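You operate a simulated robot arm through the tools that you are given. There is no shell and no other tool. Be economical: measure what you need, move in short steps, check, and stop when the job is done.

You are at the controls of a simulated robot arm. One attempt, no reset.

## Task
Toast two slices from the rack on setting 3.
Fine: one run; leave them in the toaster, the loose slice where it is.

It is judged by the outcome, as a careful person would: the job done as asked, and still so three seconds after it is handed in. It fails if anything else is knocked over, pushed out of place, dropped, spilled or broken.

## Robot
A 6-joint arm with a two-finger gripper, fixed in place. Base frame: the origin is at the foot of the arm, x ahead of it, y to its left, z up; the work surface is at about z = 0.907. Units: m, degrees, N and s.
Its first joint turns from -166.0 to 166.0 degrees. Payload 2.45 kg.
The TCP is the grasp point between the finger pads, 0.02 m short of the fingertips. In the tool frame z runs along the fingers and y along their closing line. The gripper opens to 0.14 m. The gripper's body begins 0.168 m behind the TCP.
Orientation is told as [roll, pitch, yaw] about the base's x, y, z axes, in that order, counted from this pose: with the fingers straight down and closing along the base's y, the tool's x points along the base's -x, its y along +y and its z along -z.

## Interface
- The arm moves only by the tool nudge_tool. Its argument "series" is a list of rows, each an object (a shift or turn left out is 0, a gripper value left out holds the last) with "xyz": the shift along the tool's x, y, z in m, a list of three; "dr": the turn, a rotation vector about the tool's x, y, z in rad, a list of three; "hand": the gripper command, from -1 (shut) to 1 (fully open), values between in proportion. In form: [{"xyz": [tx, ty, tz], "dr": [rx, ry, rz], "hand": hand}, ...]. A call has 1 to 20 rows; each row is the pose to reach, as a shift and turn from the pose commanded when the call began, along the tool's axes at that moment. Rows are played at 5 a second. More than 0.05 m and 8.6 degrees between two rows, or a gripper value outside its range, and nothing of the call is played. A pose out of reach is approached as far as the arm can. The call stops where the force on the tool passes 40 N (or 10 N more than at its start, if that is more) or the arm is blocked; 0.2 s more then pass. Each finger travels about 0.045 m/s and halts on what it meets, pressing with about 34 N; the grip force reading is that of the motor and also rises with nothing between the fingers. The clock runs only during rows and for 0.2 s after the last one: add rows that repeat a pose to give the fingers time. The reply holds the time, the measured pose of the TCP, the force on the tool along the base axes, the opening and the grip force, in the units named above and with some noise, with the torque about the TCP (base axes, N m) and any sound that the robot's microphone picked up, and new pictures: "views" is both (left out), scene, wrist or none.
- Cameras (640 x 400 px; columns grow to the right, rows downward): "scene" is fixed at [0.2165, 0.505, 1.7285]; the picture's right is [-0.82, -0.57, 0.00], its down [-0.27, 0.39, -0.88] and it looks along [0.50, -0.72, -0.48] (base axes); focal length 374 px, centre (320, 200). "wrist" rides on the gripper at [0.078, 0.011, -0.209] in the tool frame; the picture's right is [-0.14, 0.99, 0.00], its down [-0.92, -0.13, -0.37] and it looks along [-0.37, -0.05, 0.93] (tool axes); focal length 280 px, centre (320, 200). There is no depth. A picture from a camera that has moved, and an enlarged one, comes with that camera's place and axes in the base frame and with its lens. The place of the scene camera against the robot may be out by one fixed shift of up to 0.012 m in any direction.
- inspect(camera, box): a new picture of the part [left, top, right, bottom] of that camera's present view, enlarged. The clock stands still meanwhile.
- hand_in(): hands the job in; it is judged then, once.

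Work in short steps. Places have to be worked out from the pictures, the camera data and where the tool is seen: move nearer, look again, correct. Check each grasp and each placing, and mend what went wrong. You have 120 turns and 200 pictures in all, those below and enlarged ones among them. Open the gripper and draw the arm clear of the work before you hand the job in, unless the task says otherwise; then end with one line.

The tools are called after "Emit:" as a command line: name --argument value ..., lists and objects as JSON in quotes. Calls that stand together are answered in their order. nudge_tool: Moves the arm, as the interface text tells. Its arguments: {"type":"object","properties":{"series":{"type":"array"},"views":{"type":"string","enum":["both","scene","wrist","none"]}},"required":["series"]} The other tools are called the same way: inspect (camera, box) takes an enlarged picture of a part of a camera's view; hand_in () hands the job in.

At the start:

```text
clock: 0.0
ee_pos: [0.6318, -0.2814, 1.3817]
tcp_rot: [0.0, -0.1, -0.1]
force: [-0.7, -0.8, -0.4]
moment: [0.01, -0.01, 0.0]
gripper_width: 0.1399
grip_force: 0.0
```

scene: 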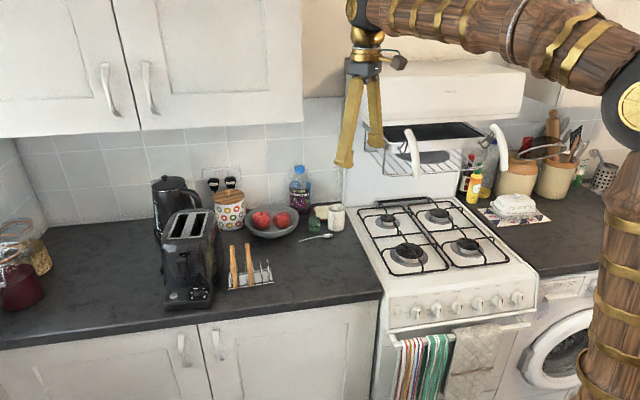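
wrist: 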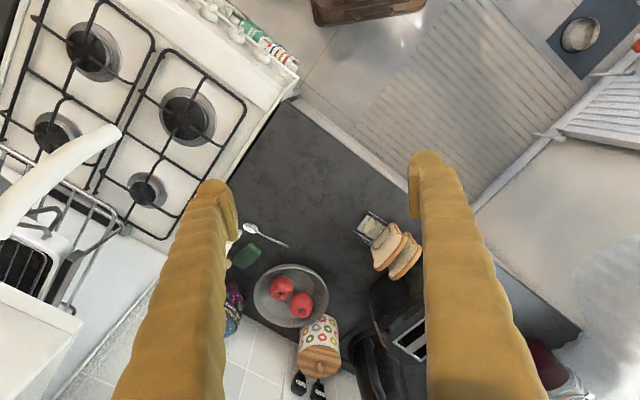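

The rack with two slices stands beside a two-slot toaster on the counter. I'll enlarge both views to read the toaster's controls and the rack.

Emit:
inspect --camera "scene" --box '[140, 170, 300, 320]'

Emit:
inspect --camera "scene" --box '[150, 250, 230, 315]'

Emit:
inspect --camera "wrist" --box '[320, 190, 480, 390]'

```text
2.67 times, centred on (220, 245) of scene
camera zoom: at [0.2165, 0.505, 1.7285], right [-0.82, -0.57, 0.0], down [-0.27, 0.39, -0.88], along [0.5, -0.72, -0.48], focal length 998 px, centre (587, 80)
```

zoom: 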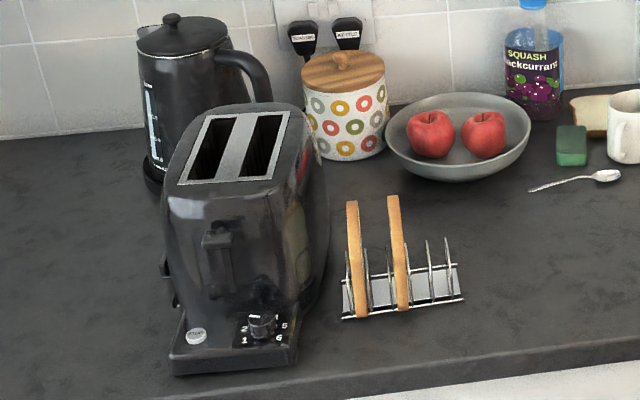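

```text
6.15 times, centred on (190, 282) of scene
camera zoom: at [0.2165, 0.505, 1.7285], right [-0.82, -0.57, 0.0], down [-0.27, 0.39, -0.88], along [0.5, -0.72, -0.48], focal length 2303 px, centre (1120, -308)
```

zoom: 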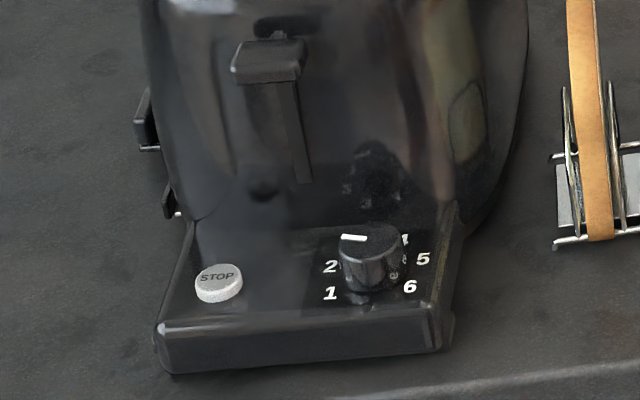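

```text
2.00 times, centred on (400, 290) of wrist
camera zoom: at [0.5556, -0.2692, 1.5891], right [0.14, 0.99, 0.0], down [0.92, -0.13, 0.37], along [0.37, -0.05, -0.93], focal length 561 px, centre (160, 20)
```

zoom: 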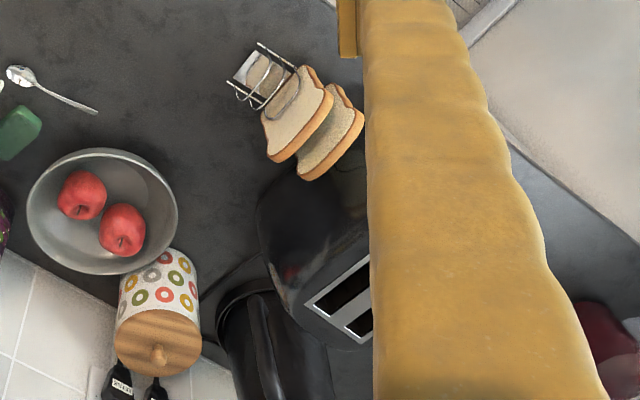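

The toaster stands about 1.0–1.2 m out with its slots running along roughly (0.66,-0.75), and the rack is near (0.93,-0.13). I'll move the wrist camera toward the toaster front to read the dial.

Emit:
nudge_tool --series '[{"xyz": [-0.025, 0.0375, 0]}, {"xyz": [-0.05, 0.075, 0]}, {"xyz": [-0.075, 0.1125, 0]}, {"xyz": [-0.1, 0.15, 0]}, {"xyz": [-0.125, 0.1875, 0]}, {"xyz": [-0.15, 0.225, 0]}, {"xyz": [-0.175, 0.2625, 0]}, {"xyz": [-0.2, 0.3, 0]}, {"xyz": [-0.2, 0.3, 0]}]'

```text
clock: 2.0
ee_pos: [0.8342, 0.0222, 1.3794]
tcp_rot: [0.0, 0.0, 0.0]
force: [-0.2, -0.1, -0.7]
moment: [-0.02, 0.01, -0.01]
gripper_width: 0.1399
grip_force: 0.1
camera wrist: at [0.7576, 0.0339, 1.5871], right [0.14, 0.99, 0.0], down [0.92, -0.13, 0.37], along [0.37, -0.05, -0.93], focal length 280 px, centre (320, 200)
```

scene: 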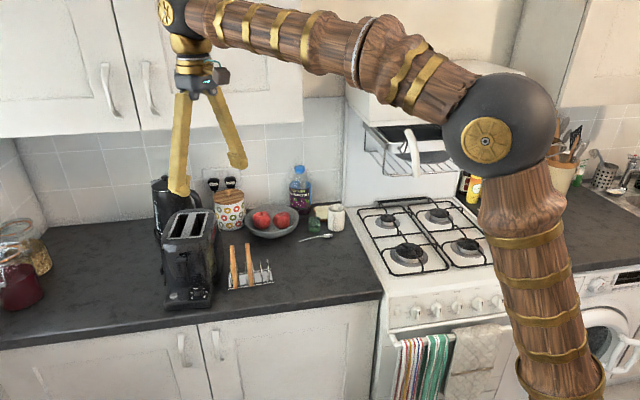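
wrist: 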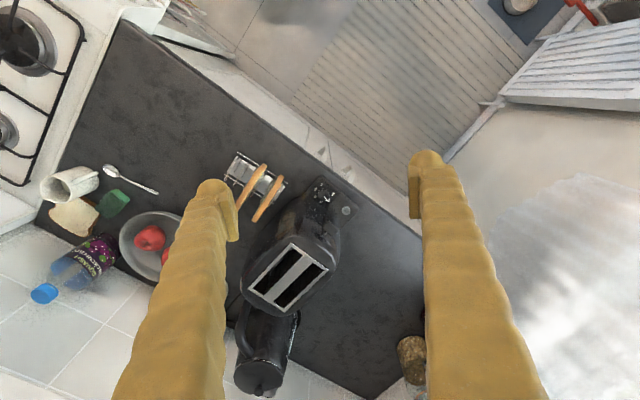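

Now the toaster and rack are seen from above. I'll enlarge the dial, the slots, and the rack.

Emit:
inspect --camera "wrist" --box '[290, 165, 370, 225]'

Emit:
inspect --camera "wrist" --box '[215, 140, 375, 325]'

```text
6.67 times, centred on (330, 195) of wrist
camera zoom: at [0.7576, 0.0339, 1.5871], right [0.14, 0.99, 0.0], down [0.92, -0.13, 0.37], along [0.37, -0.05, -0.93], focal length 1869 px, centre (253, 233)
```

zoom: 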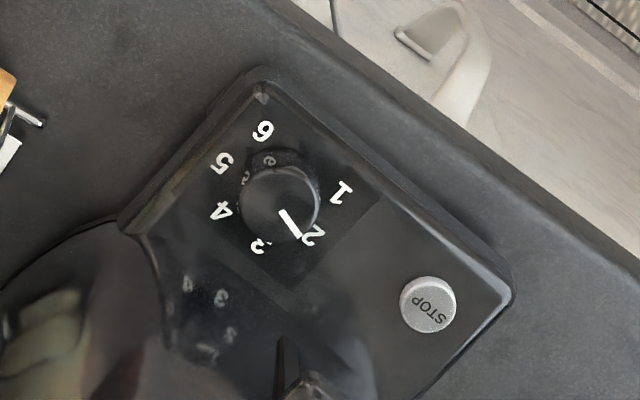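

```text
2.16 times, centred on (295, 232) of wrist
camera zoom: at [0.7576, 0.0339, 1.5871], right [0.14, 0.99, 0.0], down [0.92, -0.13, 0.37], along [0.37, -0.05, -0.93], focal length 606 px, centre (374, 130)
```

zoom: 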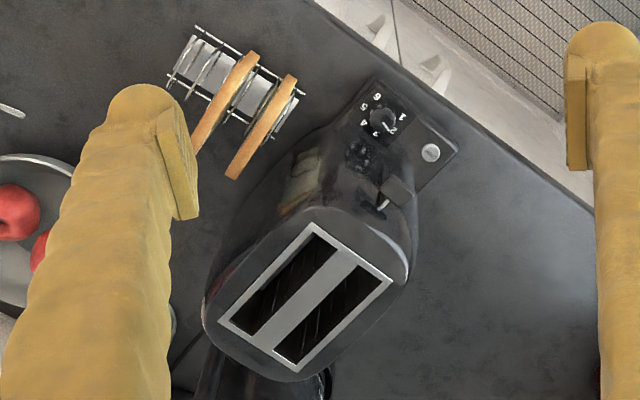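

The dial points at 2 and has to turn clockwise by one step, about 50°, to reach 3. The knob is near (0.998, 0.012), the toaster top at z≈1.095, and the slices' top edges at z≈1.027. I'll move above the knob with the tool tilted and the fingers partly closed, then look again.

Emit:
nudge_tool --series '[{"xyz": [-0.0205, -0.00125, 0.0286], "dr": [0.0095, -0.054, 0.043], "hand": -0.2}, {"xyz": [-0.041, -0.0025, 0.0572], "dr": [0.019, -0.108, 0.086], "hand": -0.2}, {"xyz": [-0.0615, -0.00375, 0.0859], "dr": [0.0285, -0.162, 0.129], "hand": -0.2}, {"xyz": [-0.082, -0.005, 0.1145], "dr": [0.038, -0.216, 0.172], "hand": -0.2}, {"xyz": [-0.1025, -0.00625, 0.143], "dr": [0.0475, -0.27, 0.215], "hand": -0.2}, {"xyz": [-0.123, -0.0075, 0.1717], "dr": [0.057, -0.324, 0.258], "hand": -0.2}, {"xyz": [-0.1435, -0.00875, 0.2], "dr": [0.0665, -0.378, 0.301], "hand": -0.2}, {"xyz": [-0.164, -0.01, 0.229], "dr": [0.076, -0.432, 0.344], "hand": -0.2}, {"xyz": [-0.164, -0.01, 0.229], "dr": [0.076, -0.432, 0.344], "hand": -0.2}]'

```text
clock: 4.0
ee_pos: [0.9977, 0.0144, 1.1527]
tcp_rot: [0.1, -25.1, -20.1]
force: [0.3, 0.2, 1.0]
moment: [0.02, 0.0, 0.01]
gripper_width: 0.0562
grip_force: 0.0
camera wrist: at [0.8531, 0.0782, 1.3087], right [0.46, 0.89, 0.06], down [0.59, -0.35, 0.72], along [0.66, -0.3, -0.69], focal length 280 px, centre (320, 200)
```

scene: 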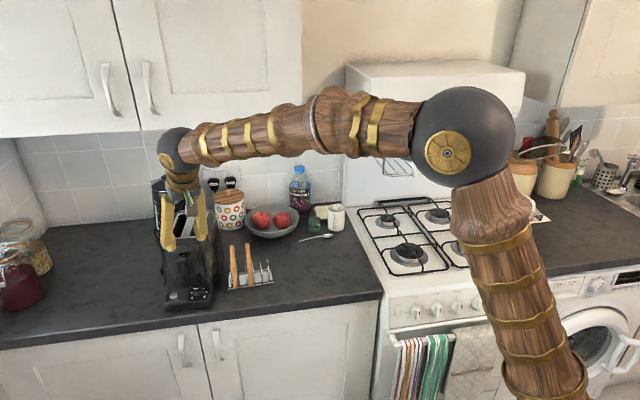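
wrist: 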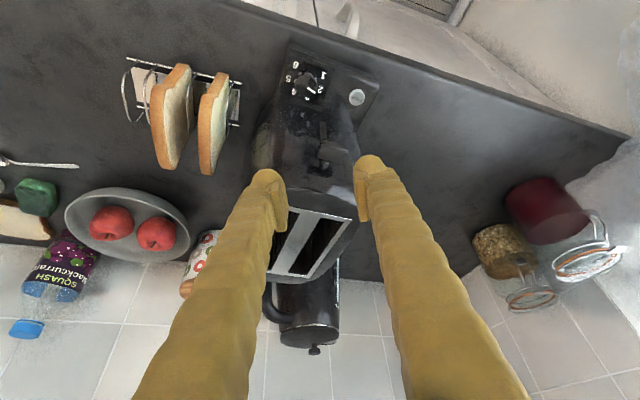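

The tilted reach works. I'll enlarge the toaster front and the rack in this closer view to refine positions.

Emit:
inspect --camera "wrist" --box '[240, 40, 400, 180]'

Emit:
inspect --camera "wrist" --box '[110, 40, 290, 190]'

Emit:
inspect --camera "wrist" --box '[250, 180, 390, 300]'

```text
2.86 times, centred on (320, 110) of wrist
camera zoom: at [0.8531, 0.0782, 1.3087], right [0.46, 0.89, 0.06], down [0.59, -0.35, 0.72], along [0.66, -0.3, -0.69], focal length 801 px, centre (320, 457)
```

zoom: 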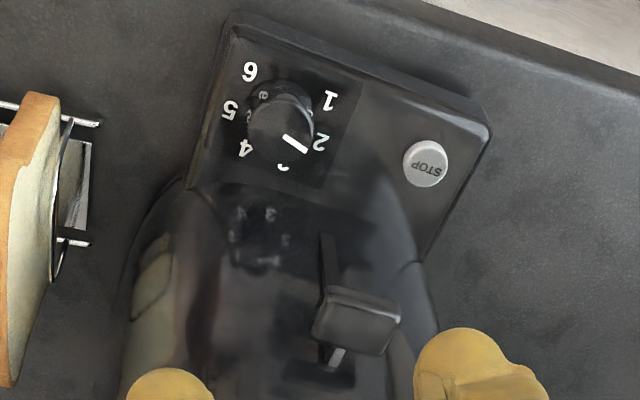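

```text
2.67 times, centred on (200, 115) of wrist
camera zoom: at [0.8531, 0.0782, 1.3087], right [0.46, 0.89, 0.06], down [0.59, -0.35, 0.72], along [0.66, -0.3, -0.69], focal length 748 px, centre (640, 427)
```

zoom: 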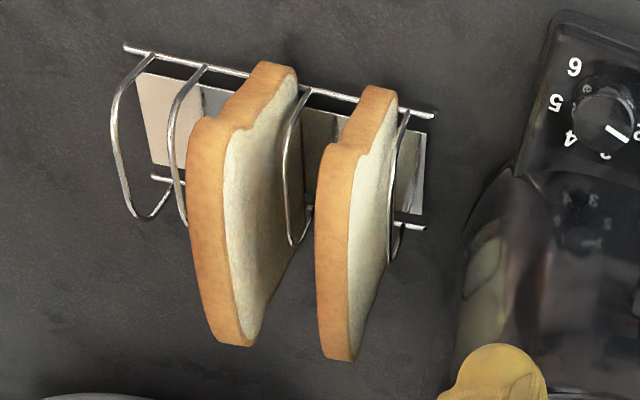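

```text
3.33 times, centred on (320, 240) of wrist
camera zoom: at [0.8531, 0.0782, 1.3087], right [0.46, 0.89, 0.06], down [0.59, -0.35, 0.72], along [0.66, -0.3, -0.69], focal length 935 px, centre (320, 67)
```

zoom: 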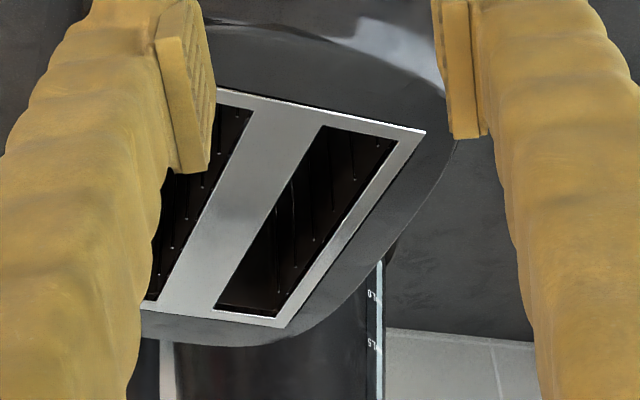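

The knob triangulates to about (0.993, 0.010) with its top at z≈0.967, on a vertical axis. I'll turn to yaw -25, narrow the fingers to about 48 mm, and descend to z≈1.0 above it.

Emit:
nudge_tool --series '[{"xyz": [0.0167, -0.0011, 0.0336], "dr": [0.009, 0, 0.02], "hand": -0.31}, {"xyz": [0.0333, -0.0022, 0.0672], "dr": [0.018, 0, 0.04], "hand": -0.31}, {"xyz": [0.05, -0.0034, 0.1008], "dr": [0.028, 0, 0.06], "hand": -0.31}, {"xyz": [0.0667, -0.0045, 0.1344], "dr": [0.0369, 0, 0.0791], "hand": -0.31}, {"xyz": [0.0667, -0.0045, 0.1344], "dr": [0.0369, 0, 0.0791], "hand": -0.31}]'

Emit:
inspect --camera "wrist" --box '[240, 100, 400, 220]'

Emit:
inspect --camera "scene" --box '[140, 210, 240, 310]'

```text
clock: 5.2
ee_pos: [0.9903, 0.0123, 0.9975]
tcp_rot: [0.0, -25.0, -25.0]
force: [-0.3, 0.2, -0.1]
moment: [0.0, 0.01, 0.03]
gripper_width: 0.0484
grip_force: 0.1
camera wrist: at [0.853, 0.09, 1.1532], right [0.53, 0.84, 0.06], down [0.56, -0.4, 0.72], along [0.64, -0.35, -0.69], focal length 280 px, centre (320, 200)
```

scene: 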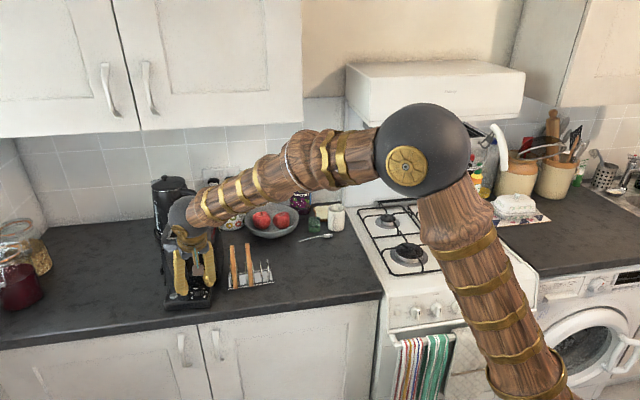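
wrist: 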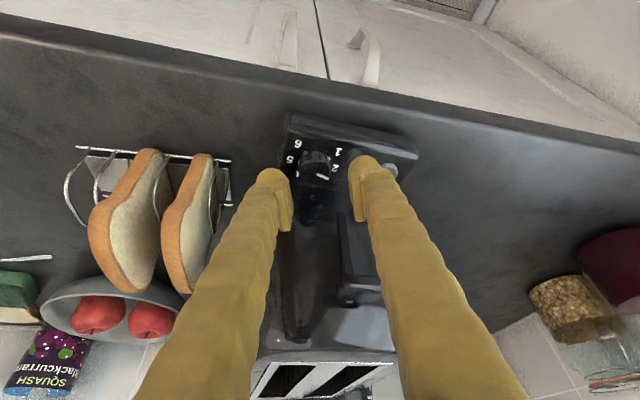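

```text
3.33 times, centred on (320, 160) of wrist
camera zoom: at [0.853, 0.09, 1.1532], right [0.53, 0.84, 0.06], down [0.56, -0.4, 0.72], along [0.64, -0.35, -0.69], focal length 935 px, centre (320, 333)
```

zoom: 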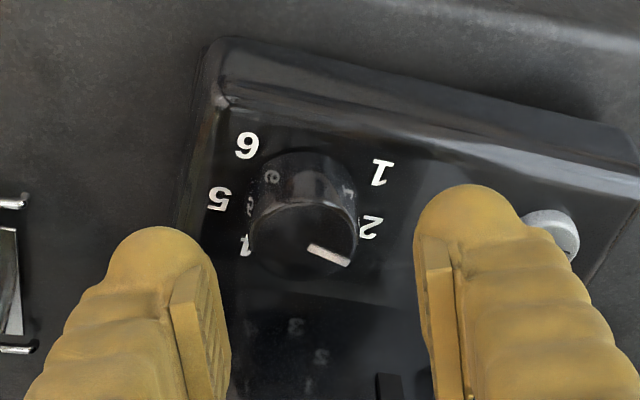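

```text
4.00 times, centred on (190, 260) of scene
camera zoom: at [0.2165, 0.505, 1.7285], right [-0.82, -0.57, 0.0], down [-0.27, 0.39, -0.88], along [0.5, -0.72, -0.48], focal length 1497 px, centre (840, -40)
```

zoom: 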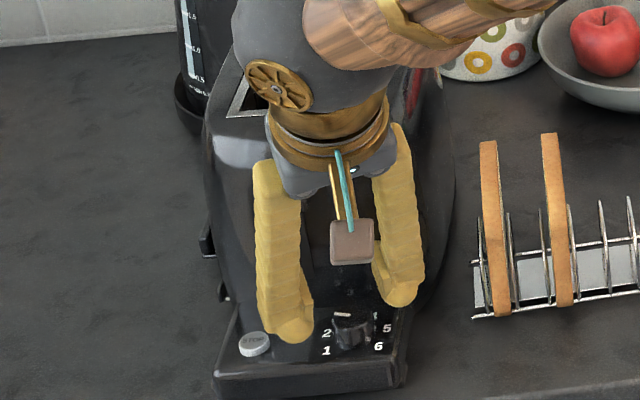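

Three views agree on the knob: about (0.994, 0.009), top z≈0.965, Ø≈29 mm, and the fingers straddle it cleanly. I'll lower to z≈0.971 and close gently onto it.

Emit:
nudge_tool --series '[{"xyz": [0.0034, -0.0005, 0.013], "hand": -0.31}, {"xyz": [0.0068, -0.001, 0.026], "hand": -0.31}, {"xyz": [0.0068, -0.001, 0.026], "hand": -0.31}, {"xyz": [0.0068, -0.001, 0.026], "hand": -0.7}, {"xyz": [0.0068, -0.001, 0.026], "hand": -0.7}, {"xyz": [0.0068, -0.001, 0.026], "hand": -0.7}]'

Emit:
inspect --camera "wrist" --box '[240, 100, 400, 220]'

```text
clock: 6.6
ee_pos: [0.9947, 0.0074, 0.9737]
tcp_rot: [0.0, -25.0, -25.0]
force: [0.9, 5.3, -0.4]
moment: [-0.6, -0.5, -0.14]
gripper_width: 0.0283
grip_force: 33.9
camera wrist: at [0.8571, 0.0847, 1.1294], right [0.53, 0.84, 0.06], down [0.56, -0.4, 0.72], along [0.64, -0.35, -0.69], focal length 280 px, centre (320, 200)
```

scene: 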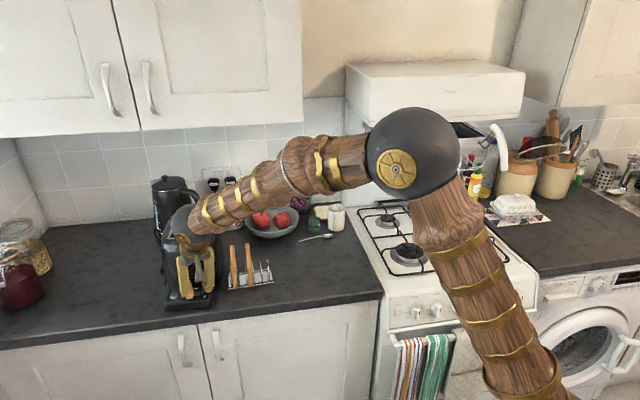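
wrist: 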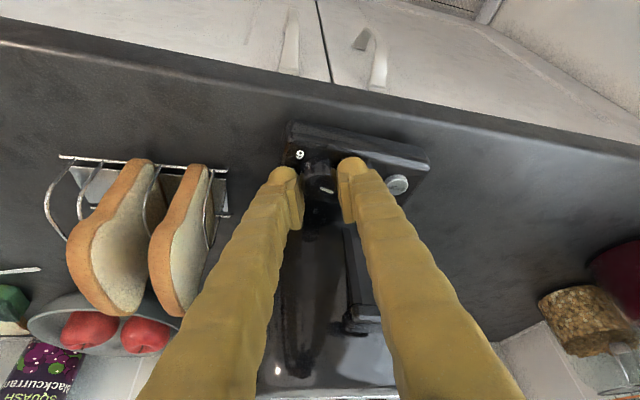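

```text
3.33 times, centred on (320, 160) of wrist
camera zoom: at [0.8571, 0.0847, 1.1294], right [0.53, 0.84, 0.06], down [0.56, -0.4, 0.72], along [0.64, -0.35, -0.69], focal length 935 px, centre (320, 333)
```

zoom: 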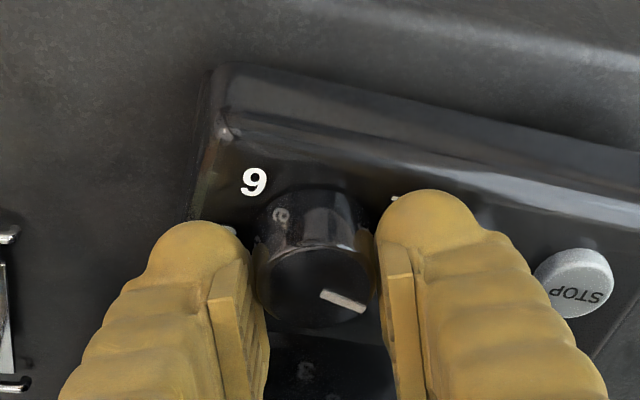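

The knob is gripped at 28 mm. I'll now rotate 50° clockwise (seen from above) about the vertical axis.

Emit:
nudge_tool --series '[{"dr": [0.0461, 0, 0.0989]}, {"dr": [0.0923, 0, 0.1978]}, {"dr": [0.1384, 0, 0.2966]}, {"dr": [0.1845, 0, 0.3955]}, {"dr": [0.2306, 0, 0.4944]}, {"dr": [0.2768, 0, 0.5933]}, {"dr": [0.3229, 0, 0.6921]}, {"dr": [0.369, 0, 0.791]}, {"dr": [0.369, 0, 0.791]}]'

Emit:
inspect --camera "wrist" --box '[240, 100, 400, 220]'

```text
clock: 8.6
ee_pos: [0.9964, 0.0039, 0.9776]
tcp_rot: [0.0, -25.0, -75.2]
force: [-3.2, 7.0, -0.2]
moment: [-0.47, -0.55, 0.45]
gripper_width: 0.028
grip_force: 34.8
camera wrist: at [0.9667, 0.1611, 1.1322], right [0.99, 0.13, 0.06], down [0.05, -0.69, 0.72], along [0.14, -0.71, -0.69], focal length 280 px, centre (320, 200)
```

scene: 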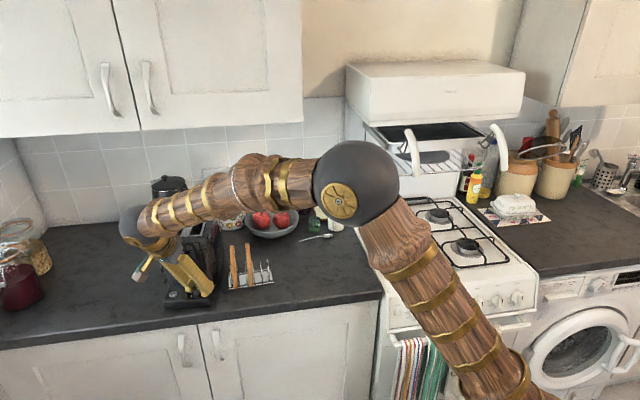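
wrist: 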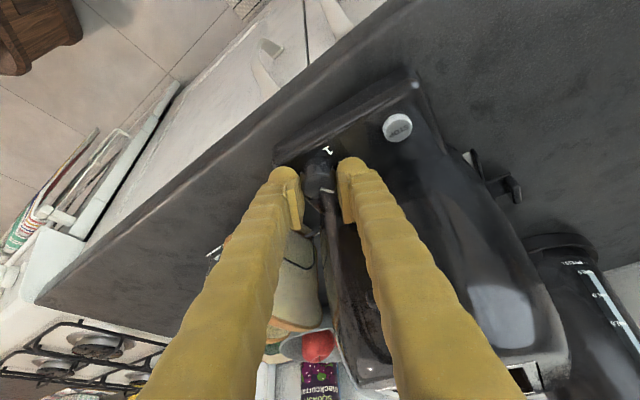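

```text
3.33 times, centred on (320, 160) of wrist
camera zoom: at [0.9667, 0.1611, 1.1322], right [0.99, 0.13, 0.06], down [0.05, -0.69, 0.72], along [0.14, -0.71, -0.69], focal length 935 px, centre (320, 333)
```

zoom: 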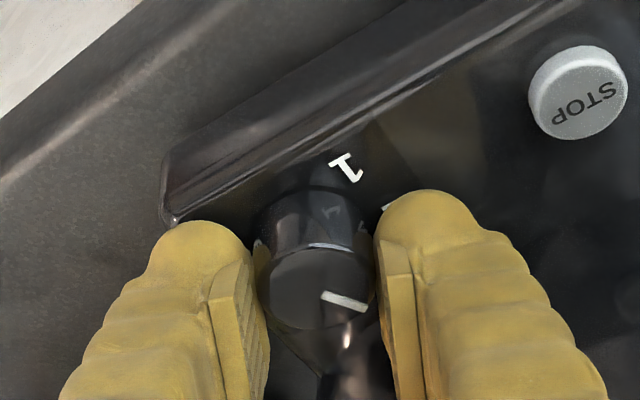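

The knob turned with the fingers. I'll release it, lift straight up, and check the mark.

Emit:
nudge_tool --series '[{"hand": -0.35}, {"hand": -0.35}, {"xyz": [-0.0127, 0, -0.0272], "hand": -0.35}, {"xyz": [-0.0254, 0, -0.0544], "hand": -0.35}, {"xyz": [-0.0423, 0, -0.0906], "hand": -0.35}, {"xyz": [-0.059, 0, -0.1269], "hand": -0.35}, {"xyz": [-0.059, 0, -0.1269], "hand": -0.35}]'

Emit:
inspect --camera "wrist" --box '[270, 50, 370, 150]'

Emit:
inspect --camera "scene" --box '[150, 250, 230, 315]'

```text
clock: 10.2
ee_pos: [0.9951, 0.0046, 1.1166]
tcp_rot: [0.0, -25.1, -75.1]
force: [0.0, -0.1, -0.3]
moment: [0.0, 0.02, -0.01]
gripper_width: 0.0453
grip_force: 0.0
camera wrist: at [0.9663, 0.1614, 1.2716], right [0.99, 0.14, 0.06], down [0.05, -0.69, 0.72], along [0.14, -0.71, -0.69], focal length 280 px, centre (320, 200)
```

scene: 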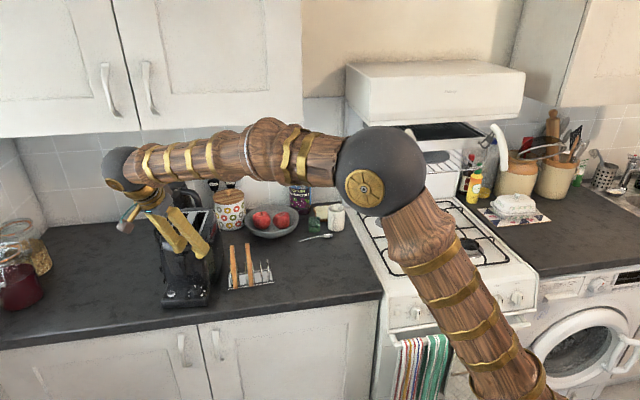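
wrist: 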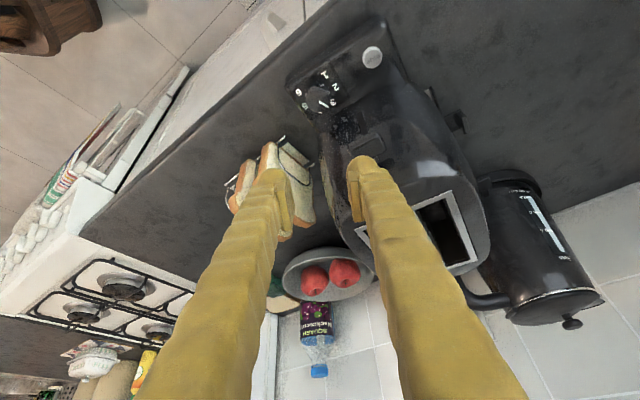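

```text
4.00 times, centred on (320, 100) of wrist
camera zoom: at [0.9663, 0.1614, 1.2716], right [0.99, 0.14, 0.06], down [0.05, -0.69, 0.72], along [0.14, -0.71, -0.69], focal length 1122 px, centre (320, 600)
```

zoom: 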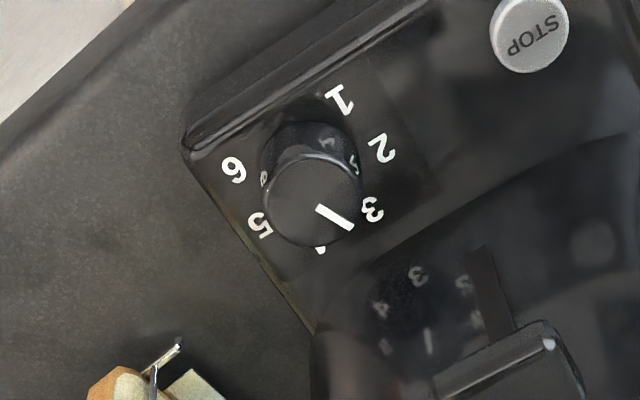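

```text
6.15 times, centred on (190, 282) of scene
camera zoom: at [0.2165, 0.505, 1.7285], right [-0.82, -0.57, 0.0], down [-0.27, 0.39, -0.88], along [0.5, -0.72, -0.48], focal length 2303 px, centre (1120, -308)
```

zoom: 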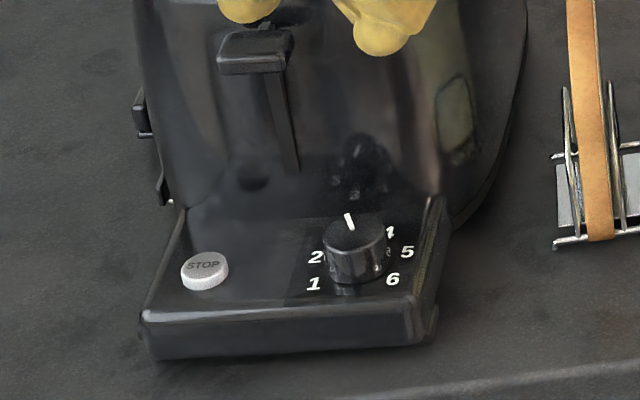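

The dial now points at 3. The toaster shifted only a few millimetres during the turn. I'll rise and move over the rack, aligned with the slices, to measure them.

Emit:
nudge_tool --series '[{"xyz": [-0.0148, 0, -0.0317]}, {"xyz": [-0.0296, 0, -0.0634]}, {"xyz": [-0.055, -0.01, -0.06], "dr": [-0.049, 0, -0.105]}, {"xyz": [-0.077, -0.02, -0.0566], "dr": [-0.098, 0, -0.21]}, {"xyz": [-0.099, -0.03, -0.0533], "dr": [-0.146, 0, -0.314]}, {"xyz": [-0.121, -0.04, -0.05], "dr": [-0.195, 0, -0.419]}, {"xyz": [-0.144, -0.0502, -0.0465], "dr": [-0.244, 0, -0.524]}, {"xyz": [-0.144, -0.0502, -0.0465], "dr": [-0.244, 0, -0.524]}]'

Emit:
inspect --camera "wrist" --box '[230, 60, 410, 210]'

```text
clock: 12.0
ee_pos: [0.9766, -0.1162, 1.2182]
tcp_rot: [0.0, -25.0, -41.7]
force: [-0.1, -0.4, 0.7]
moment: [0.04, -0.04, 0.0]
gripper_width: 0.0454
grip_force: 0.2
camera wrist: at [0.8664, -0.0016, 1.3738], right [0.75, 0.65, 0.06], down [0.42, -0.55, 0.72], along [0.51, -0.52, -0.69], focal length 280 px, centre (320, 200)
```

scene: 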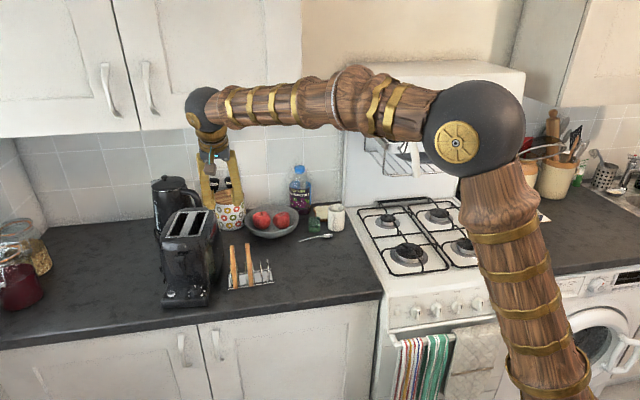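
wrist: 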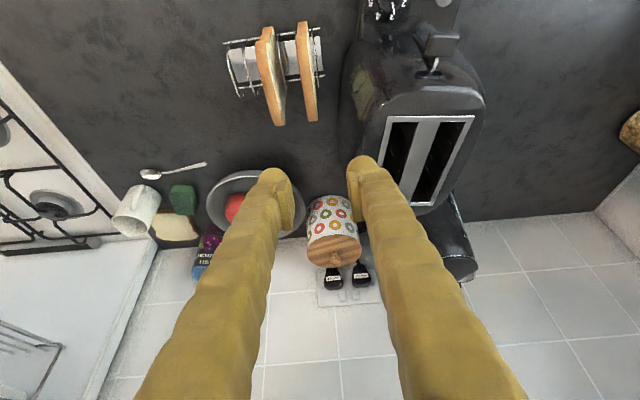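

```text
2.67 times, centred on (320, 135) of wrist
camera zoom: at [0.8664, -0.0016, 1.3738], right [0.75, 0.65, 0.06], down [0.42, -0.55, 0.72], along [0.51, -0.52, -0.69], focal length 748 px, centre (320, 373)
```

zoom: 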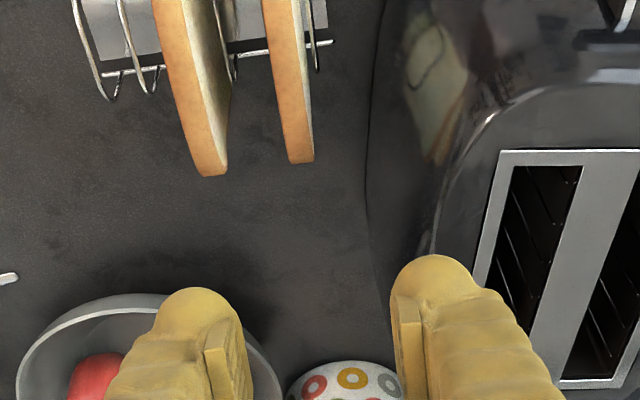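

This view shows slices and slots together. I'll enlarge each for measurement.

Emit:
inspect --camera "wrist" --box '[215, 10, 345, 130]'

Emit:
inspect --camera "wrist" --box '[360, 90, 500, 220]'

```text
3.33 times, centred on (280, 70) of wrist
camera zoom: at [0.8664, -0.0016, 1.3738], right [0.75, 0.65, 0.06], down [0.42, -0.55, 0.72], along [0.51, -0.52, -0.69], focal length 935 px, centre (453, 633)
```

zoom: 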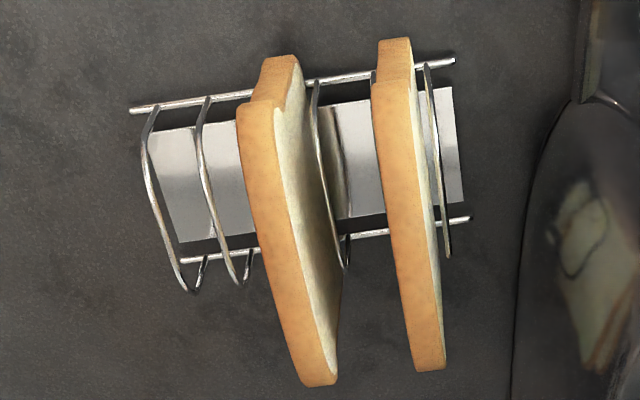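

```text
3.08 times, centred on (430, 155) of wrist
camera zoom: at [0.8664, -0.0016, 1.3738], right [0.75, 0.65, 0.06], down [0.42, -0.55, 0.72], along [0.51, -0.52, -0.69], focal length 863 px, centre (-18, 338)
```

zoom: 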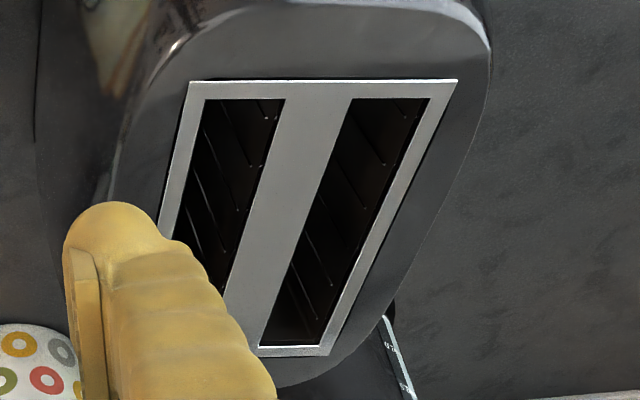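

Slice B, nearer the toaster, is centred at (0.975,-0.117) in a plane at about -44°. The slots run at -49°, with S2 centred at (1.151,-0.073), S1 at (1.109,-0.108), and the top at z≈1.098. Before gripping, I'll test empty that the arm reaches above S2.

Emit:
nudge_tool --series '[{"xyz": [-0.0211, 0.0371, 0.0148], "dr": [0.0134, 0, 0.0288], "hand": -0.486}, {"xyz": [-0.0422, 0.0742, 0.0296], "dr": [0.0268, 0, 0.0576], "hand": -0.486}, {"xyz": [-0.0633, 0.1112, 0.0444], "dr": [0.0403, 0, 0.0863], "hand": -0.486}, {"xyz": [-0.0844, 0.1483, 0.0592], "dr": [0.0537, 0, 0.1151], "hand": -0.486}, {"xyz": [-0.0844, 0.1483, 0.0592], "dr": [0.0537, 0, 0.1151], "hand": -0.486}, {"xyz": [-0.0844, 0.1483, 0.0592], "dr": [0.0537, 0, 0.1151], "hand": -0.486}]'

Emit:
inspect --camera "wrist" --box '[250, 60, 390, 210]'

```text
clock: 13.4
ee_pos: [1.149, -0.0705, 1.2015]
tcp_rot: [0.0, -25.0, -49.2]
force: [0.3, 1.4, -0.1]
moment: [0.04, -0.02, -0.01]
gripper_width: 0.0361
grip_force: 0.0
camera wrist: at [1.0543, 0.0575, 1.3564], right [0.83, 0.55, 0.06], down [0.35, -0.6, 0.72], along [0.44, -0.58, -0.69], focal length 280 px, centre (320, 200)
```

scene: 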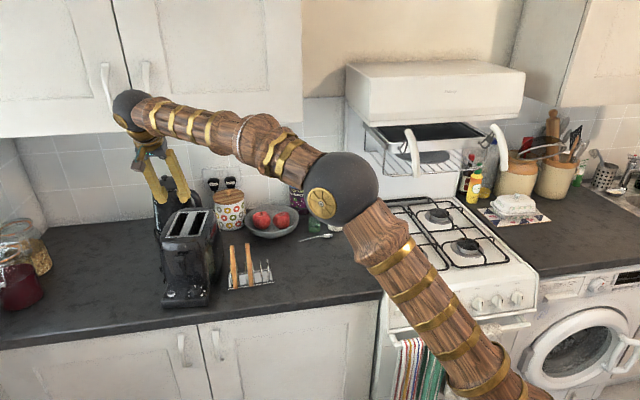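
wrist: 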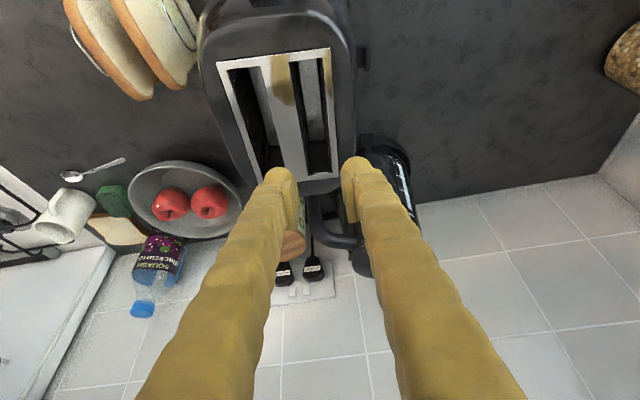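

```text
2.67 times, centred on (320, 135) of wrist
camera zoom: at [1.0543, 0.0575, 1.3564], right [0.83, 0.55, 0.06], down [0.35, -0.6, 0.72], along [0.44, -0.58, -0.69], focal length 748 px, centre (320, 373)
```

zoom: 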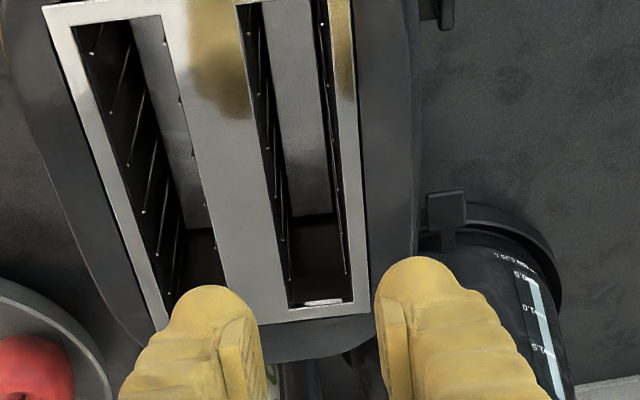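

Reach is fine and the slot corners agree within 4 mm. I'll go back over slice B and come down to z≈1.08 above it.

Emit:
nudge_tool --series '[{"xyz": [0.0178, -0.0405, -0.0083], "dr": [-0.0059, 0, -0.0127]}, {"xyz": [0.0356, -0.0811, -0.0166], "dr": [-0.0118, 0, -0.0254]}, {"xyz": [0.0533, -0.1216, -0.0248], "dr": [-0.0177, 0, -0.038]}, {"xyz": [0.0711, -0.1621, -0.0331], "dr": [-0.0236, 0, -0.0507]}, {"xyz": [0.088, -0.1621, 0.0032], "dr": [-0.0236, 0, -0.0507]}, {"xyz": [0.1049, -0.1621, 0.0394], "dr": [-0.0236, 0, -0.0507]}, {"xyz": [0.1218, -0.1621, 0.0757], "dr": [-0.0236, 0, -0.0507]}, {"xyz": [0.1218, -0.1621, 0.0757], "dr": [-0.0236, 0, -0.0507]}]'

Emit:
inspect --camera "wrist" --box '[240, 90, 400, 230]'

Emit:
inspect --camera "scene" --box '[190, 180, 290, 300]'

```text
clock: 15.2
ee_pos: [0.976, -0.118, 1.0788]
tcp_rot: [-0.1, -25.0, -45.9]
force: [0.0, 0.3, 0.3]
moment: [-0.02, -0.02, 0.01]
gripper_width: 0.0359
grip_force: 0.1
camera wrist: at [0.8742, 0.005, 1.2338], right [0.8, 0.6, 0.06], down [0.38, -0.58, 0.72], along [0.47, -0.56, -0.69], focal length 280 px, centre (320, 200)
```

scene: 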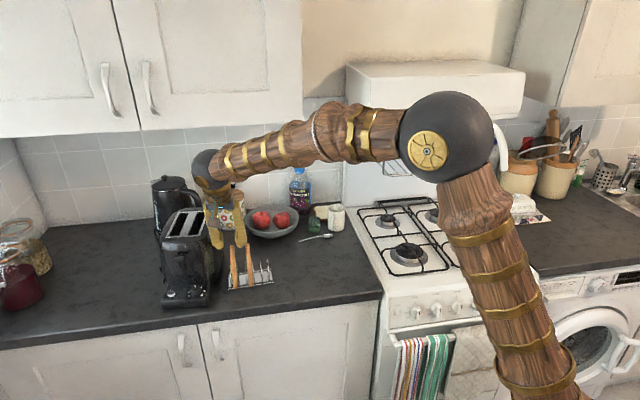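
wrist: 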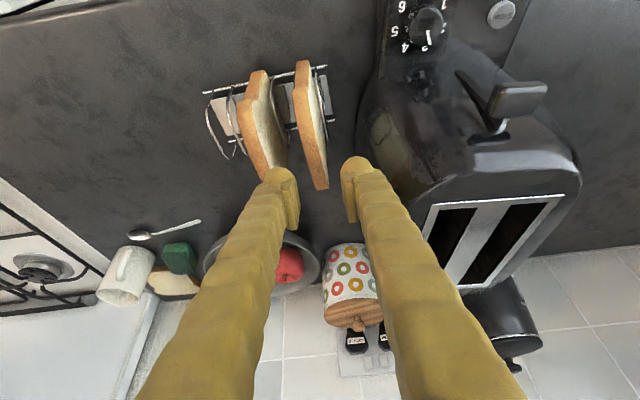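

```text
2.86 times, centred on (320, 160) of wrist
camera zoom: at [0.8742, 0.005, 1.2338], right [0.8, 0.6, 0.06], down [0.38, -0.58, 0.72], along [0.47, -0.56, -0.69], focal length 801 px, centre (320, 314)
```

zoom: 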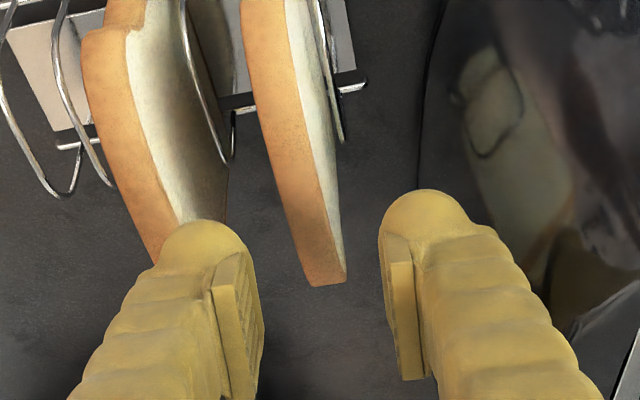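

```text
3.33 times, centred on (240, 240) of scene
camera zoom: at [0.2165, 0.505, 1.7285], right [-0.82, -0.57, 0.0], down [-0.27, 0.39, -0.88], along [0.5, -0.72, -0.48], focal length 1247 px, centre (587, 67)
```

zoom: 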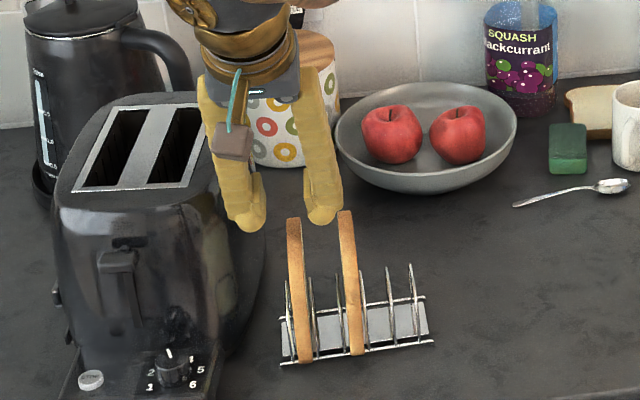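

Slice B lies centred between the fingers, with about a 2° twist. I'll correct that and go down to z≈1.012, then close.

Emit:
nudge_tool --series '[{"xyz": [0.0094, -0.0015, 0.0202], "dr": [-0.014, 0, -0.03]}, {"xyz": [0.0188, -0.002, 0.0403], "dr": [-0.014, 0, -0.03]}, {"xyz": [0.0282, -0.002, 0.0605], "dr": [-0.014, 0, -0.03]}, {"xyz": [0.0282, -0.002, 0.0605], "dr": [-0.014, 0, -0.03]}, {"xyz": [0.0282, -0.002, 0.0605], "dr": [-0.014, 0, -0.03], "hand": -0.9}, {"xyz": [0.0282, -0.002, 0.0605], "dr": [-0.014, 0, -0.03], "hand": -0.9}, {"xyz": [0.0282, -0.002, 0.0605], "dr": [-0.014, 0, -0.03], "hand": -0.9}]'

Emit:
inspect --camera "scene" --box '[190, 180, 290, 300]'

```text
clock: 16.8
ee_pos: [0.9729, -0.1212, 1.0111]
tcp_rot: [0.1, -25.0, -44.1]
force: [0.9, -0.1, -0.1]
moment: [0.0, -0.01, 0.01]
gripper_width: 0.0115
grip_force: 34.0
camera wrist: at [0.8687, -0.0015, 1.1671], right [0.78, 0.62, 0.06], down [0.4, -0.56, 0.72], along [0.48, -0.54, -0.69], focal length 280 px, centre (320, 200)
```

scene: 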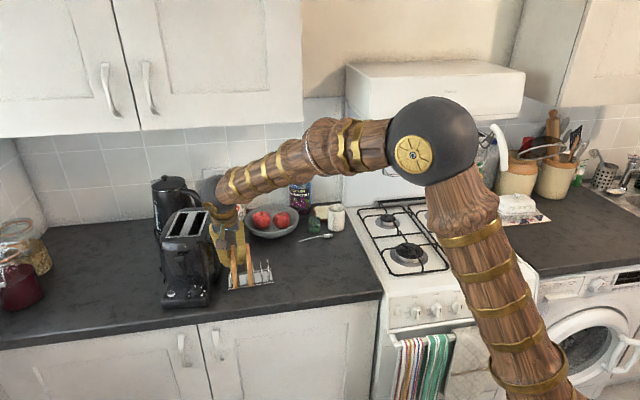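
wrist: 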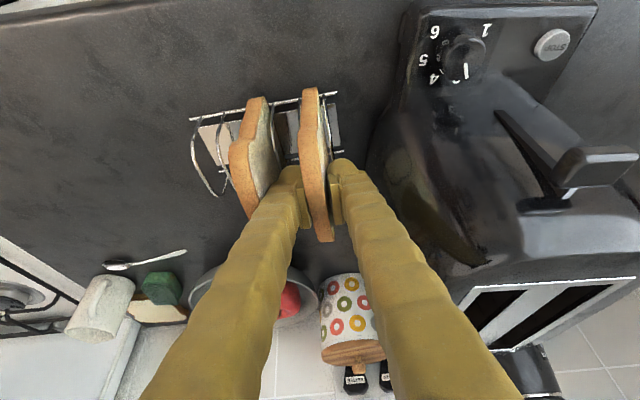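

```text
3.33 times, centred on (240, 240) of scene
camera zoom: at [0.2165, 0.505, 1.7285], right [-0.82, -0.57, 0.0], down [-0.27, 0.39, -0.88], along [0.5, -0.72, -0.48], focal length 1247 px, centre (587, 67)
```

zoom: 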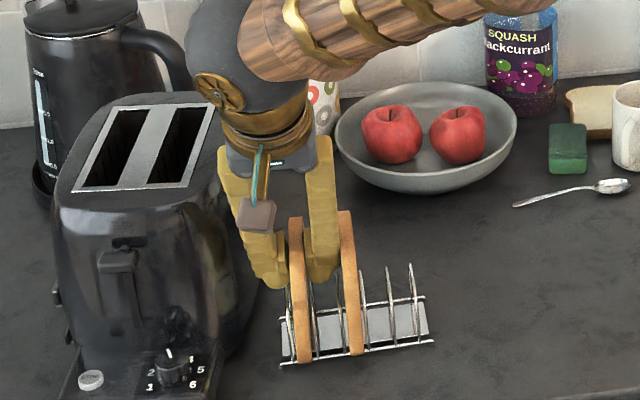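

Slice B is held at 11.5 mm with 34 N. I'll lift it straight up 0.25 m, slowly at first, and check the rack.

Emit:
nudge_tool --series '[{"xyz": [-0.0063, 0, -0.0136]}, {"xyz": [-0.0127, 0, -0.0272]}, {"xyz": [-0.0211, 0, -0.0453]}, {"xyz": [-0.0317, 0, -0.068]}, {"xyz": [-0.0465, 0, -0.0997]}, {"xyz": [-0.0613, 0, -0.1314]}, {"xyz": [-0.0761, 0, -0.1631]}, {"xyz": [-0.0909, 0, -0.1949]}, {"xyz": [-0.1057, 0, -0.2266]}, {"xyz": [-0.1057, 0, -0.2266]}]'

Emit:
inspect --camera "scene" --box '[170, 130, 290, 300]'

```text
clock: 19.0
ee_pos: [0.9739, -0.1225, 1.2639]
tcp_rot: [0.0, -25.0, -44.1]
force: [0.3, 0.2, -0.2]
moment: [0.01, 0.0, -0.01]
gripper_width: 0.0114
grip_force: 33.7
camera wrist: at [0.87, -0.0033, 1.4197], right [0.78, 0.62, 0.06], down [0.4, -0.56, 0.72], along [0.48, -0.54, -0.69], focal length 280 px, centre (320, 200)
```

scene: 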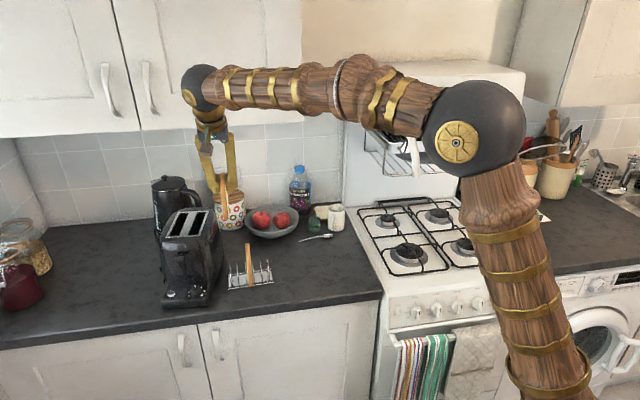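
wrist: 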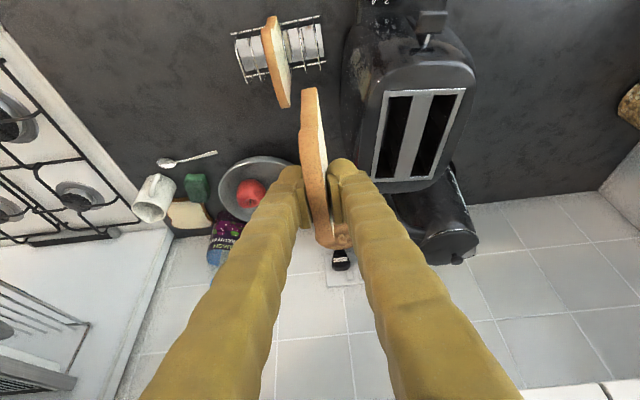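

```text
2.35 times, centred on (230, 215) of scene
camera zoom: at [0.2165, 0.505, 1.7285], right [-0.82, -0.57, 0.0], down [-0.27, 0.39, -0.88], along [0.5, -0.72, -0.48], focal length 880 px, centre (532, 165)
```

zoom: 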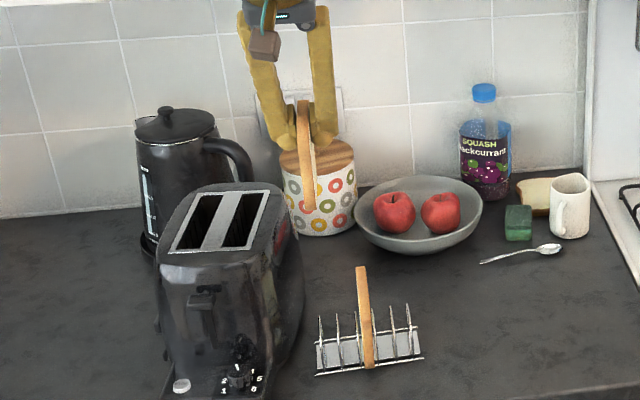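

The slice is held and the rack is undisturbed. I'll zoom in to see how the slice sits in the fingers before moving to the slot.

Emit:
inspect --camera "wrist" --box '[260, 70, 400, 260]'

Emit:
inspect --camera "scene" --box '[190, 120, 260, 230]'

```text
2.11 times, centred on (330, 165) of wrist
camera zoom: at [0.87, -0.0033, 1.4197], right [0.78, 0.62, 0.06], down [0.4, -0.56, 0.72], along [0.48, -0.54, -0.69], focal length 590 px, centre (299, 274)
```

zoom: 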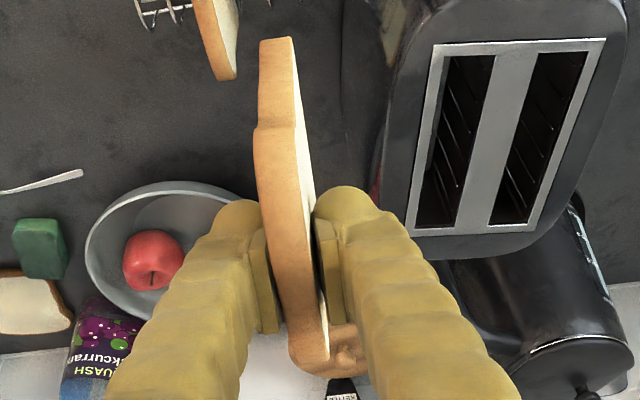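

```text
3.64 times, centred on (225, 175) of scene
camera zoom: at [0.2165, 0.505, 1.7285], right [-0.82, -0.57, 0.0], down [-0.27, 0.39, -0.88], along [0.5, -0.72, -0.48], focal length 1361 px, centre (666, 291)
```

zoom: 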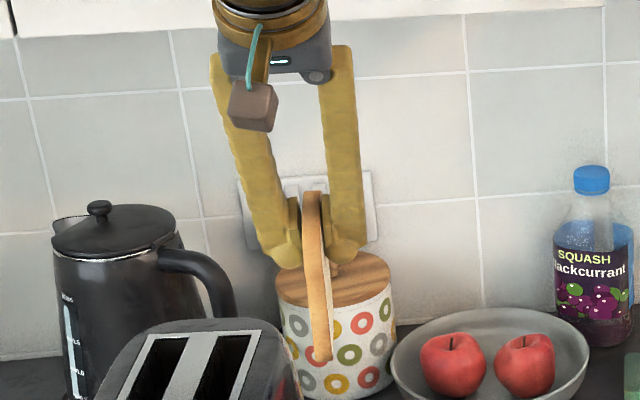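

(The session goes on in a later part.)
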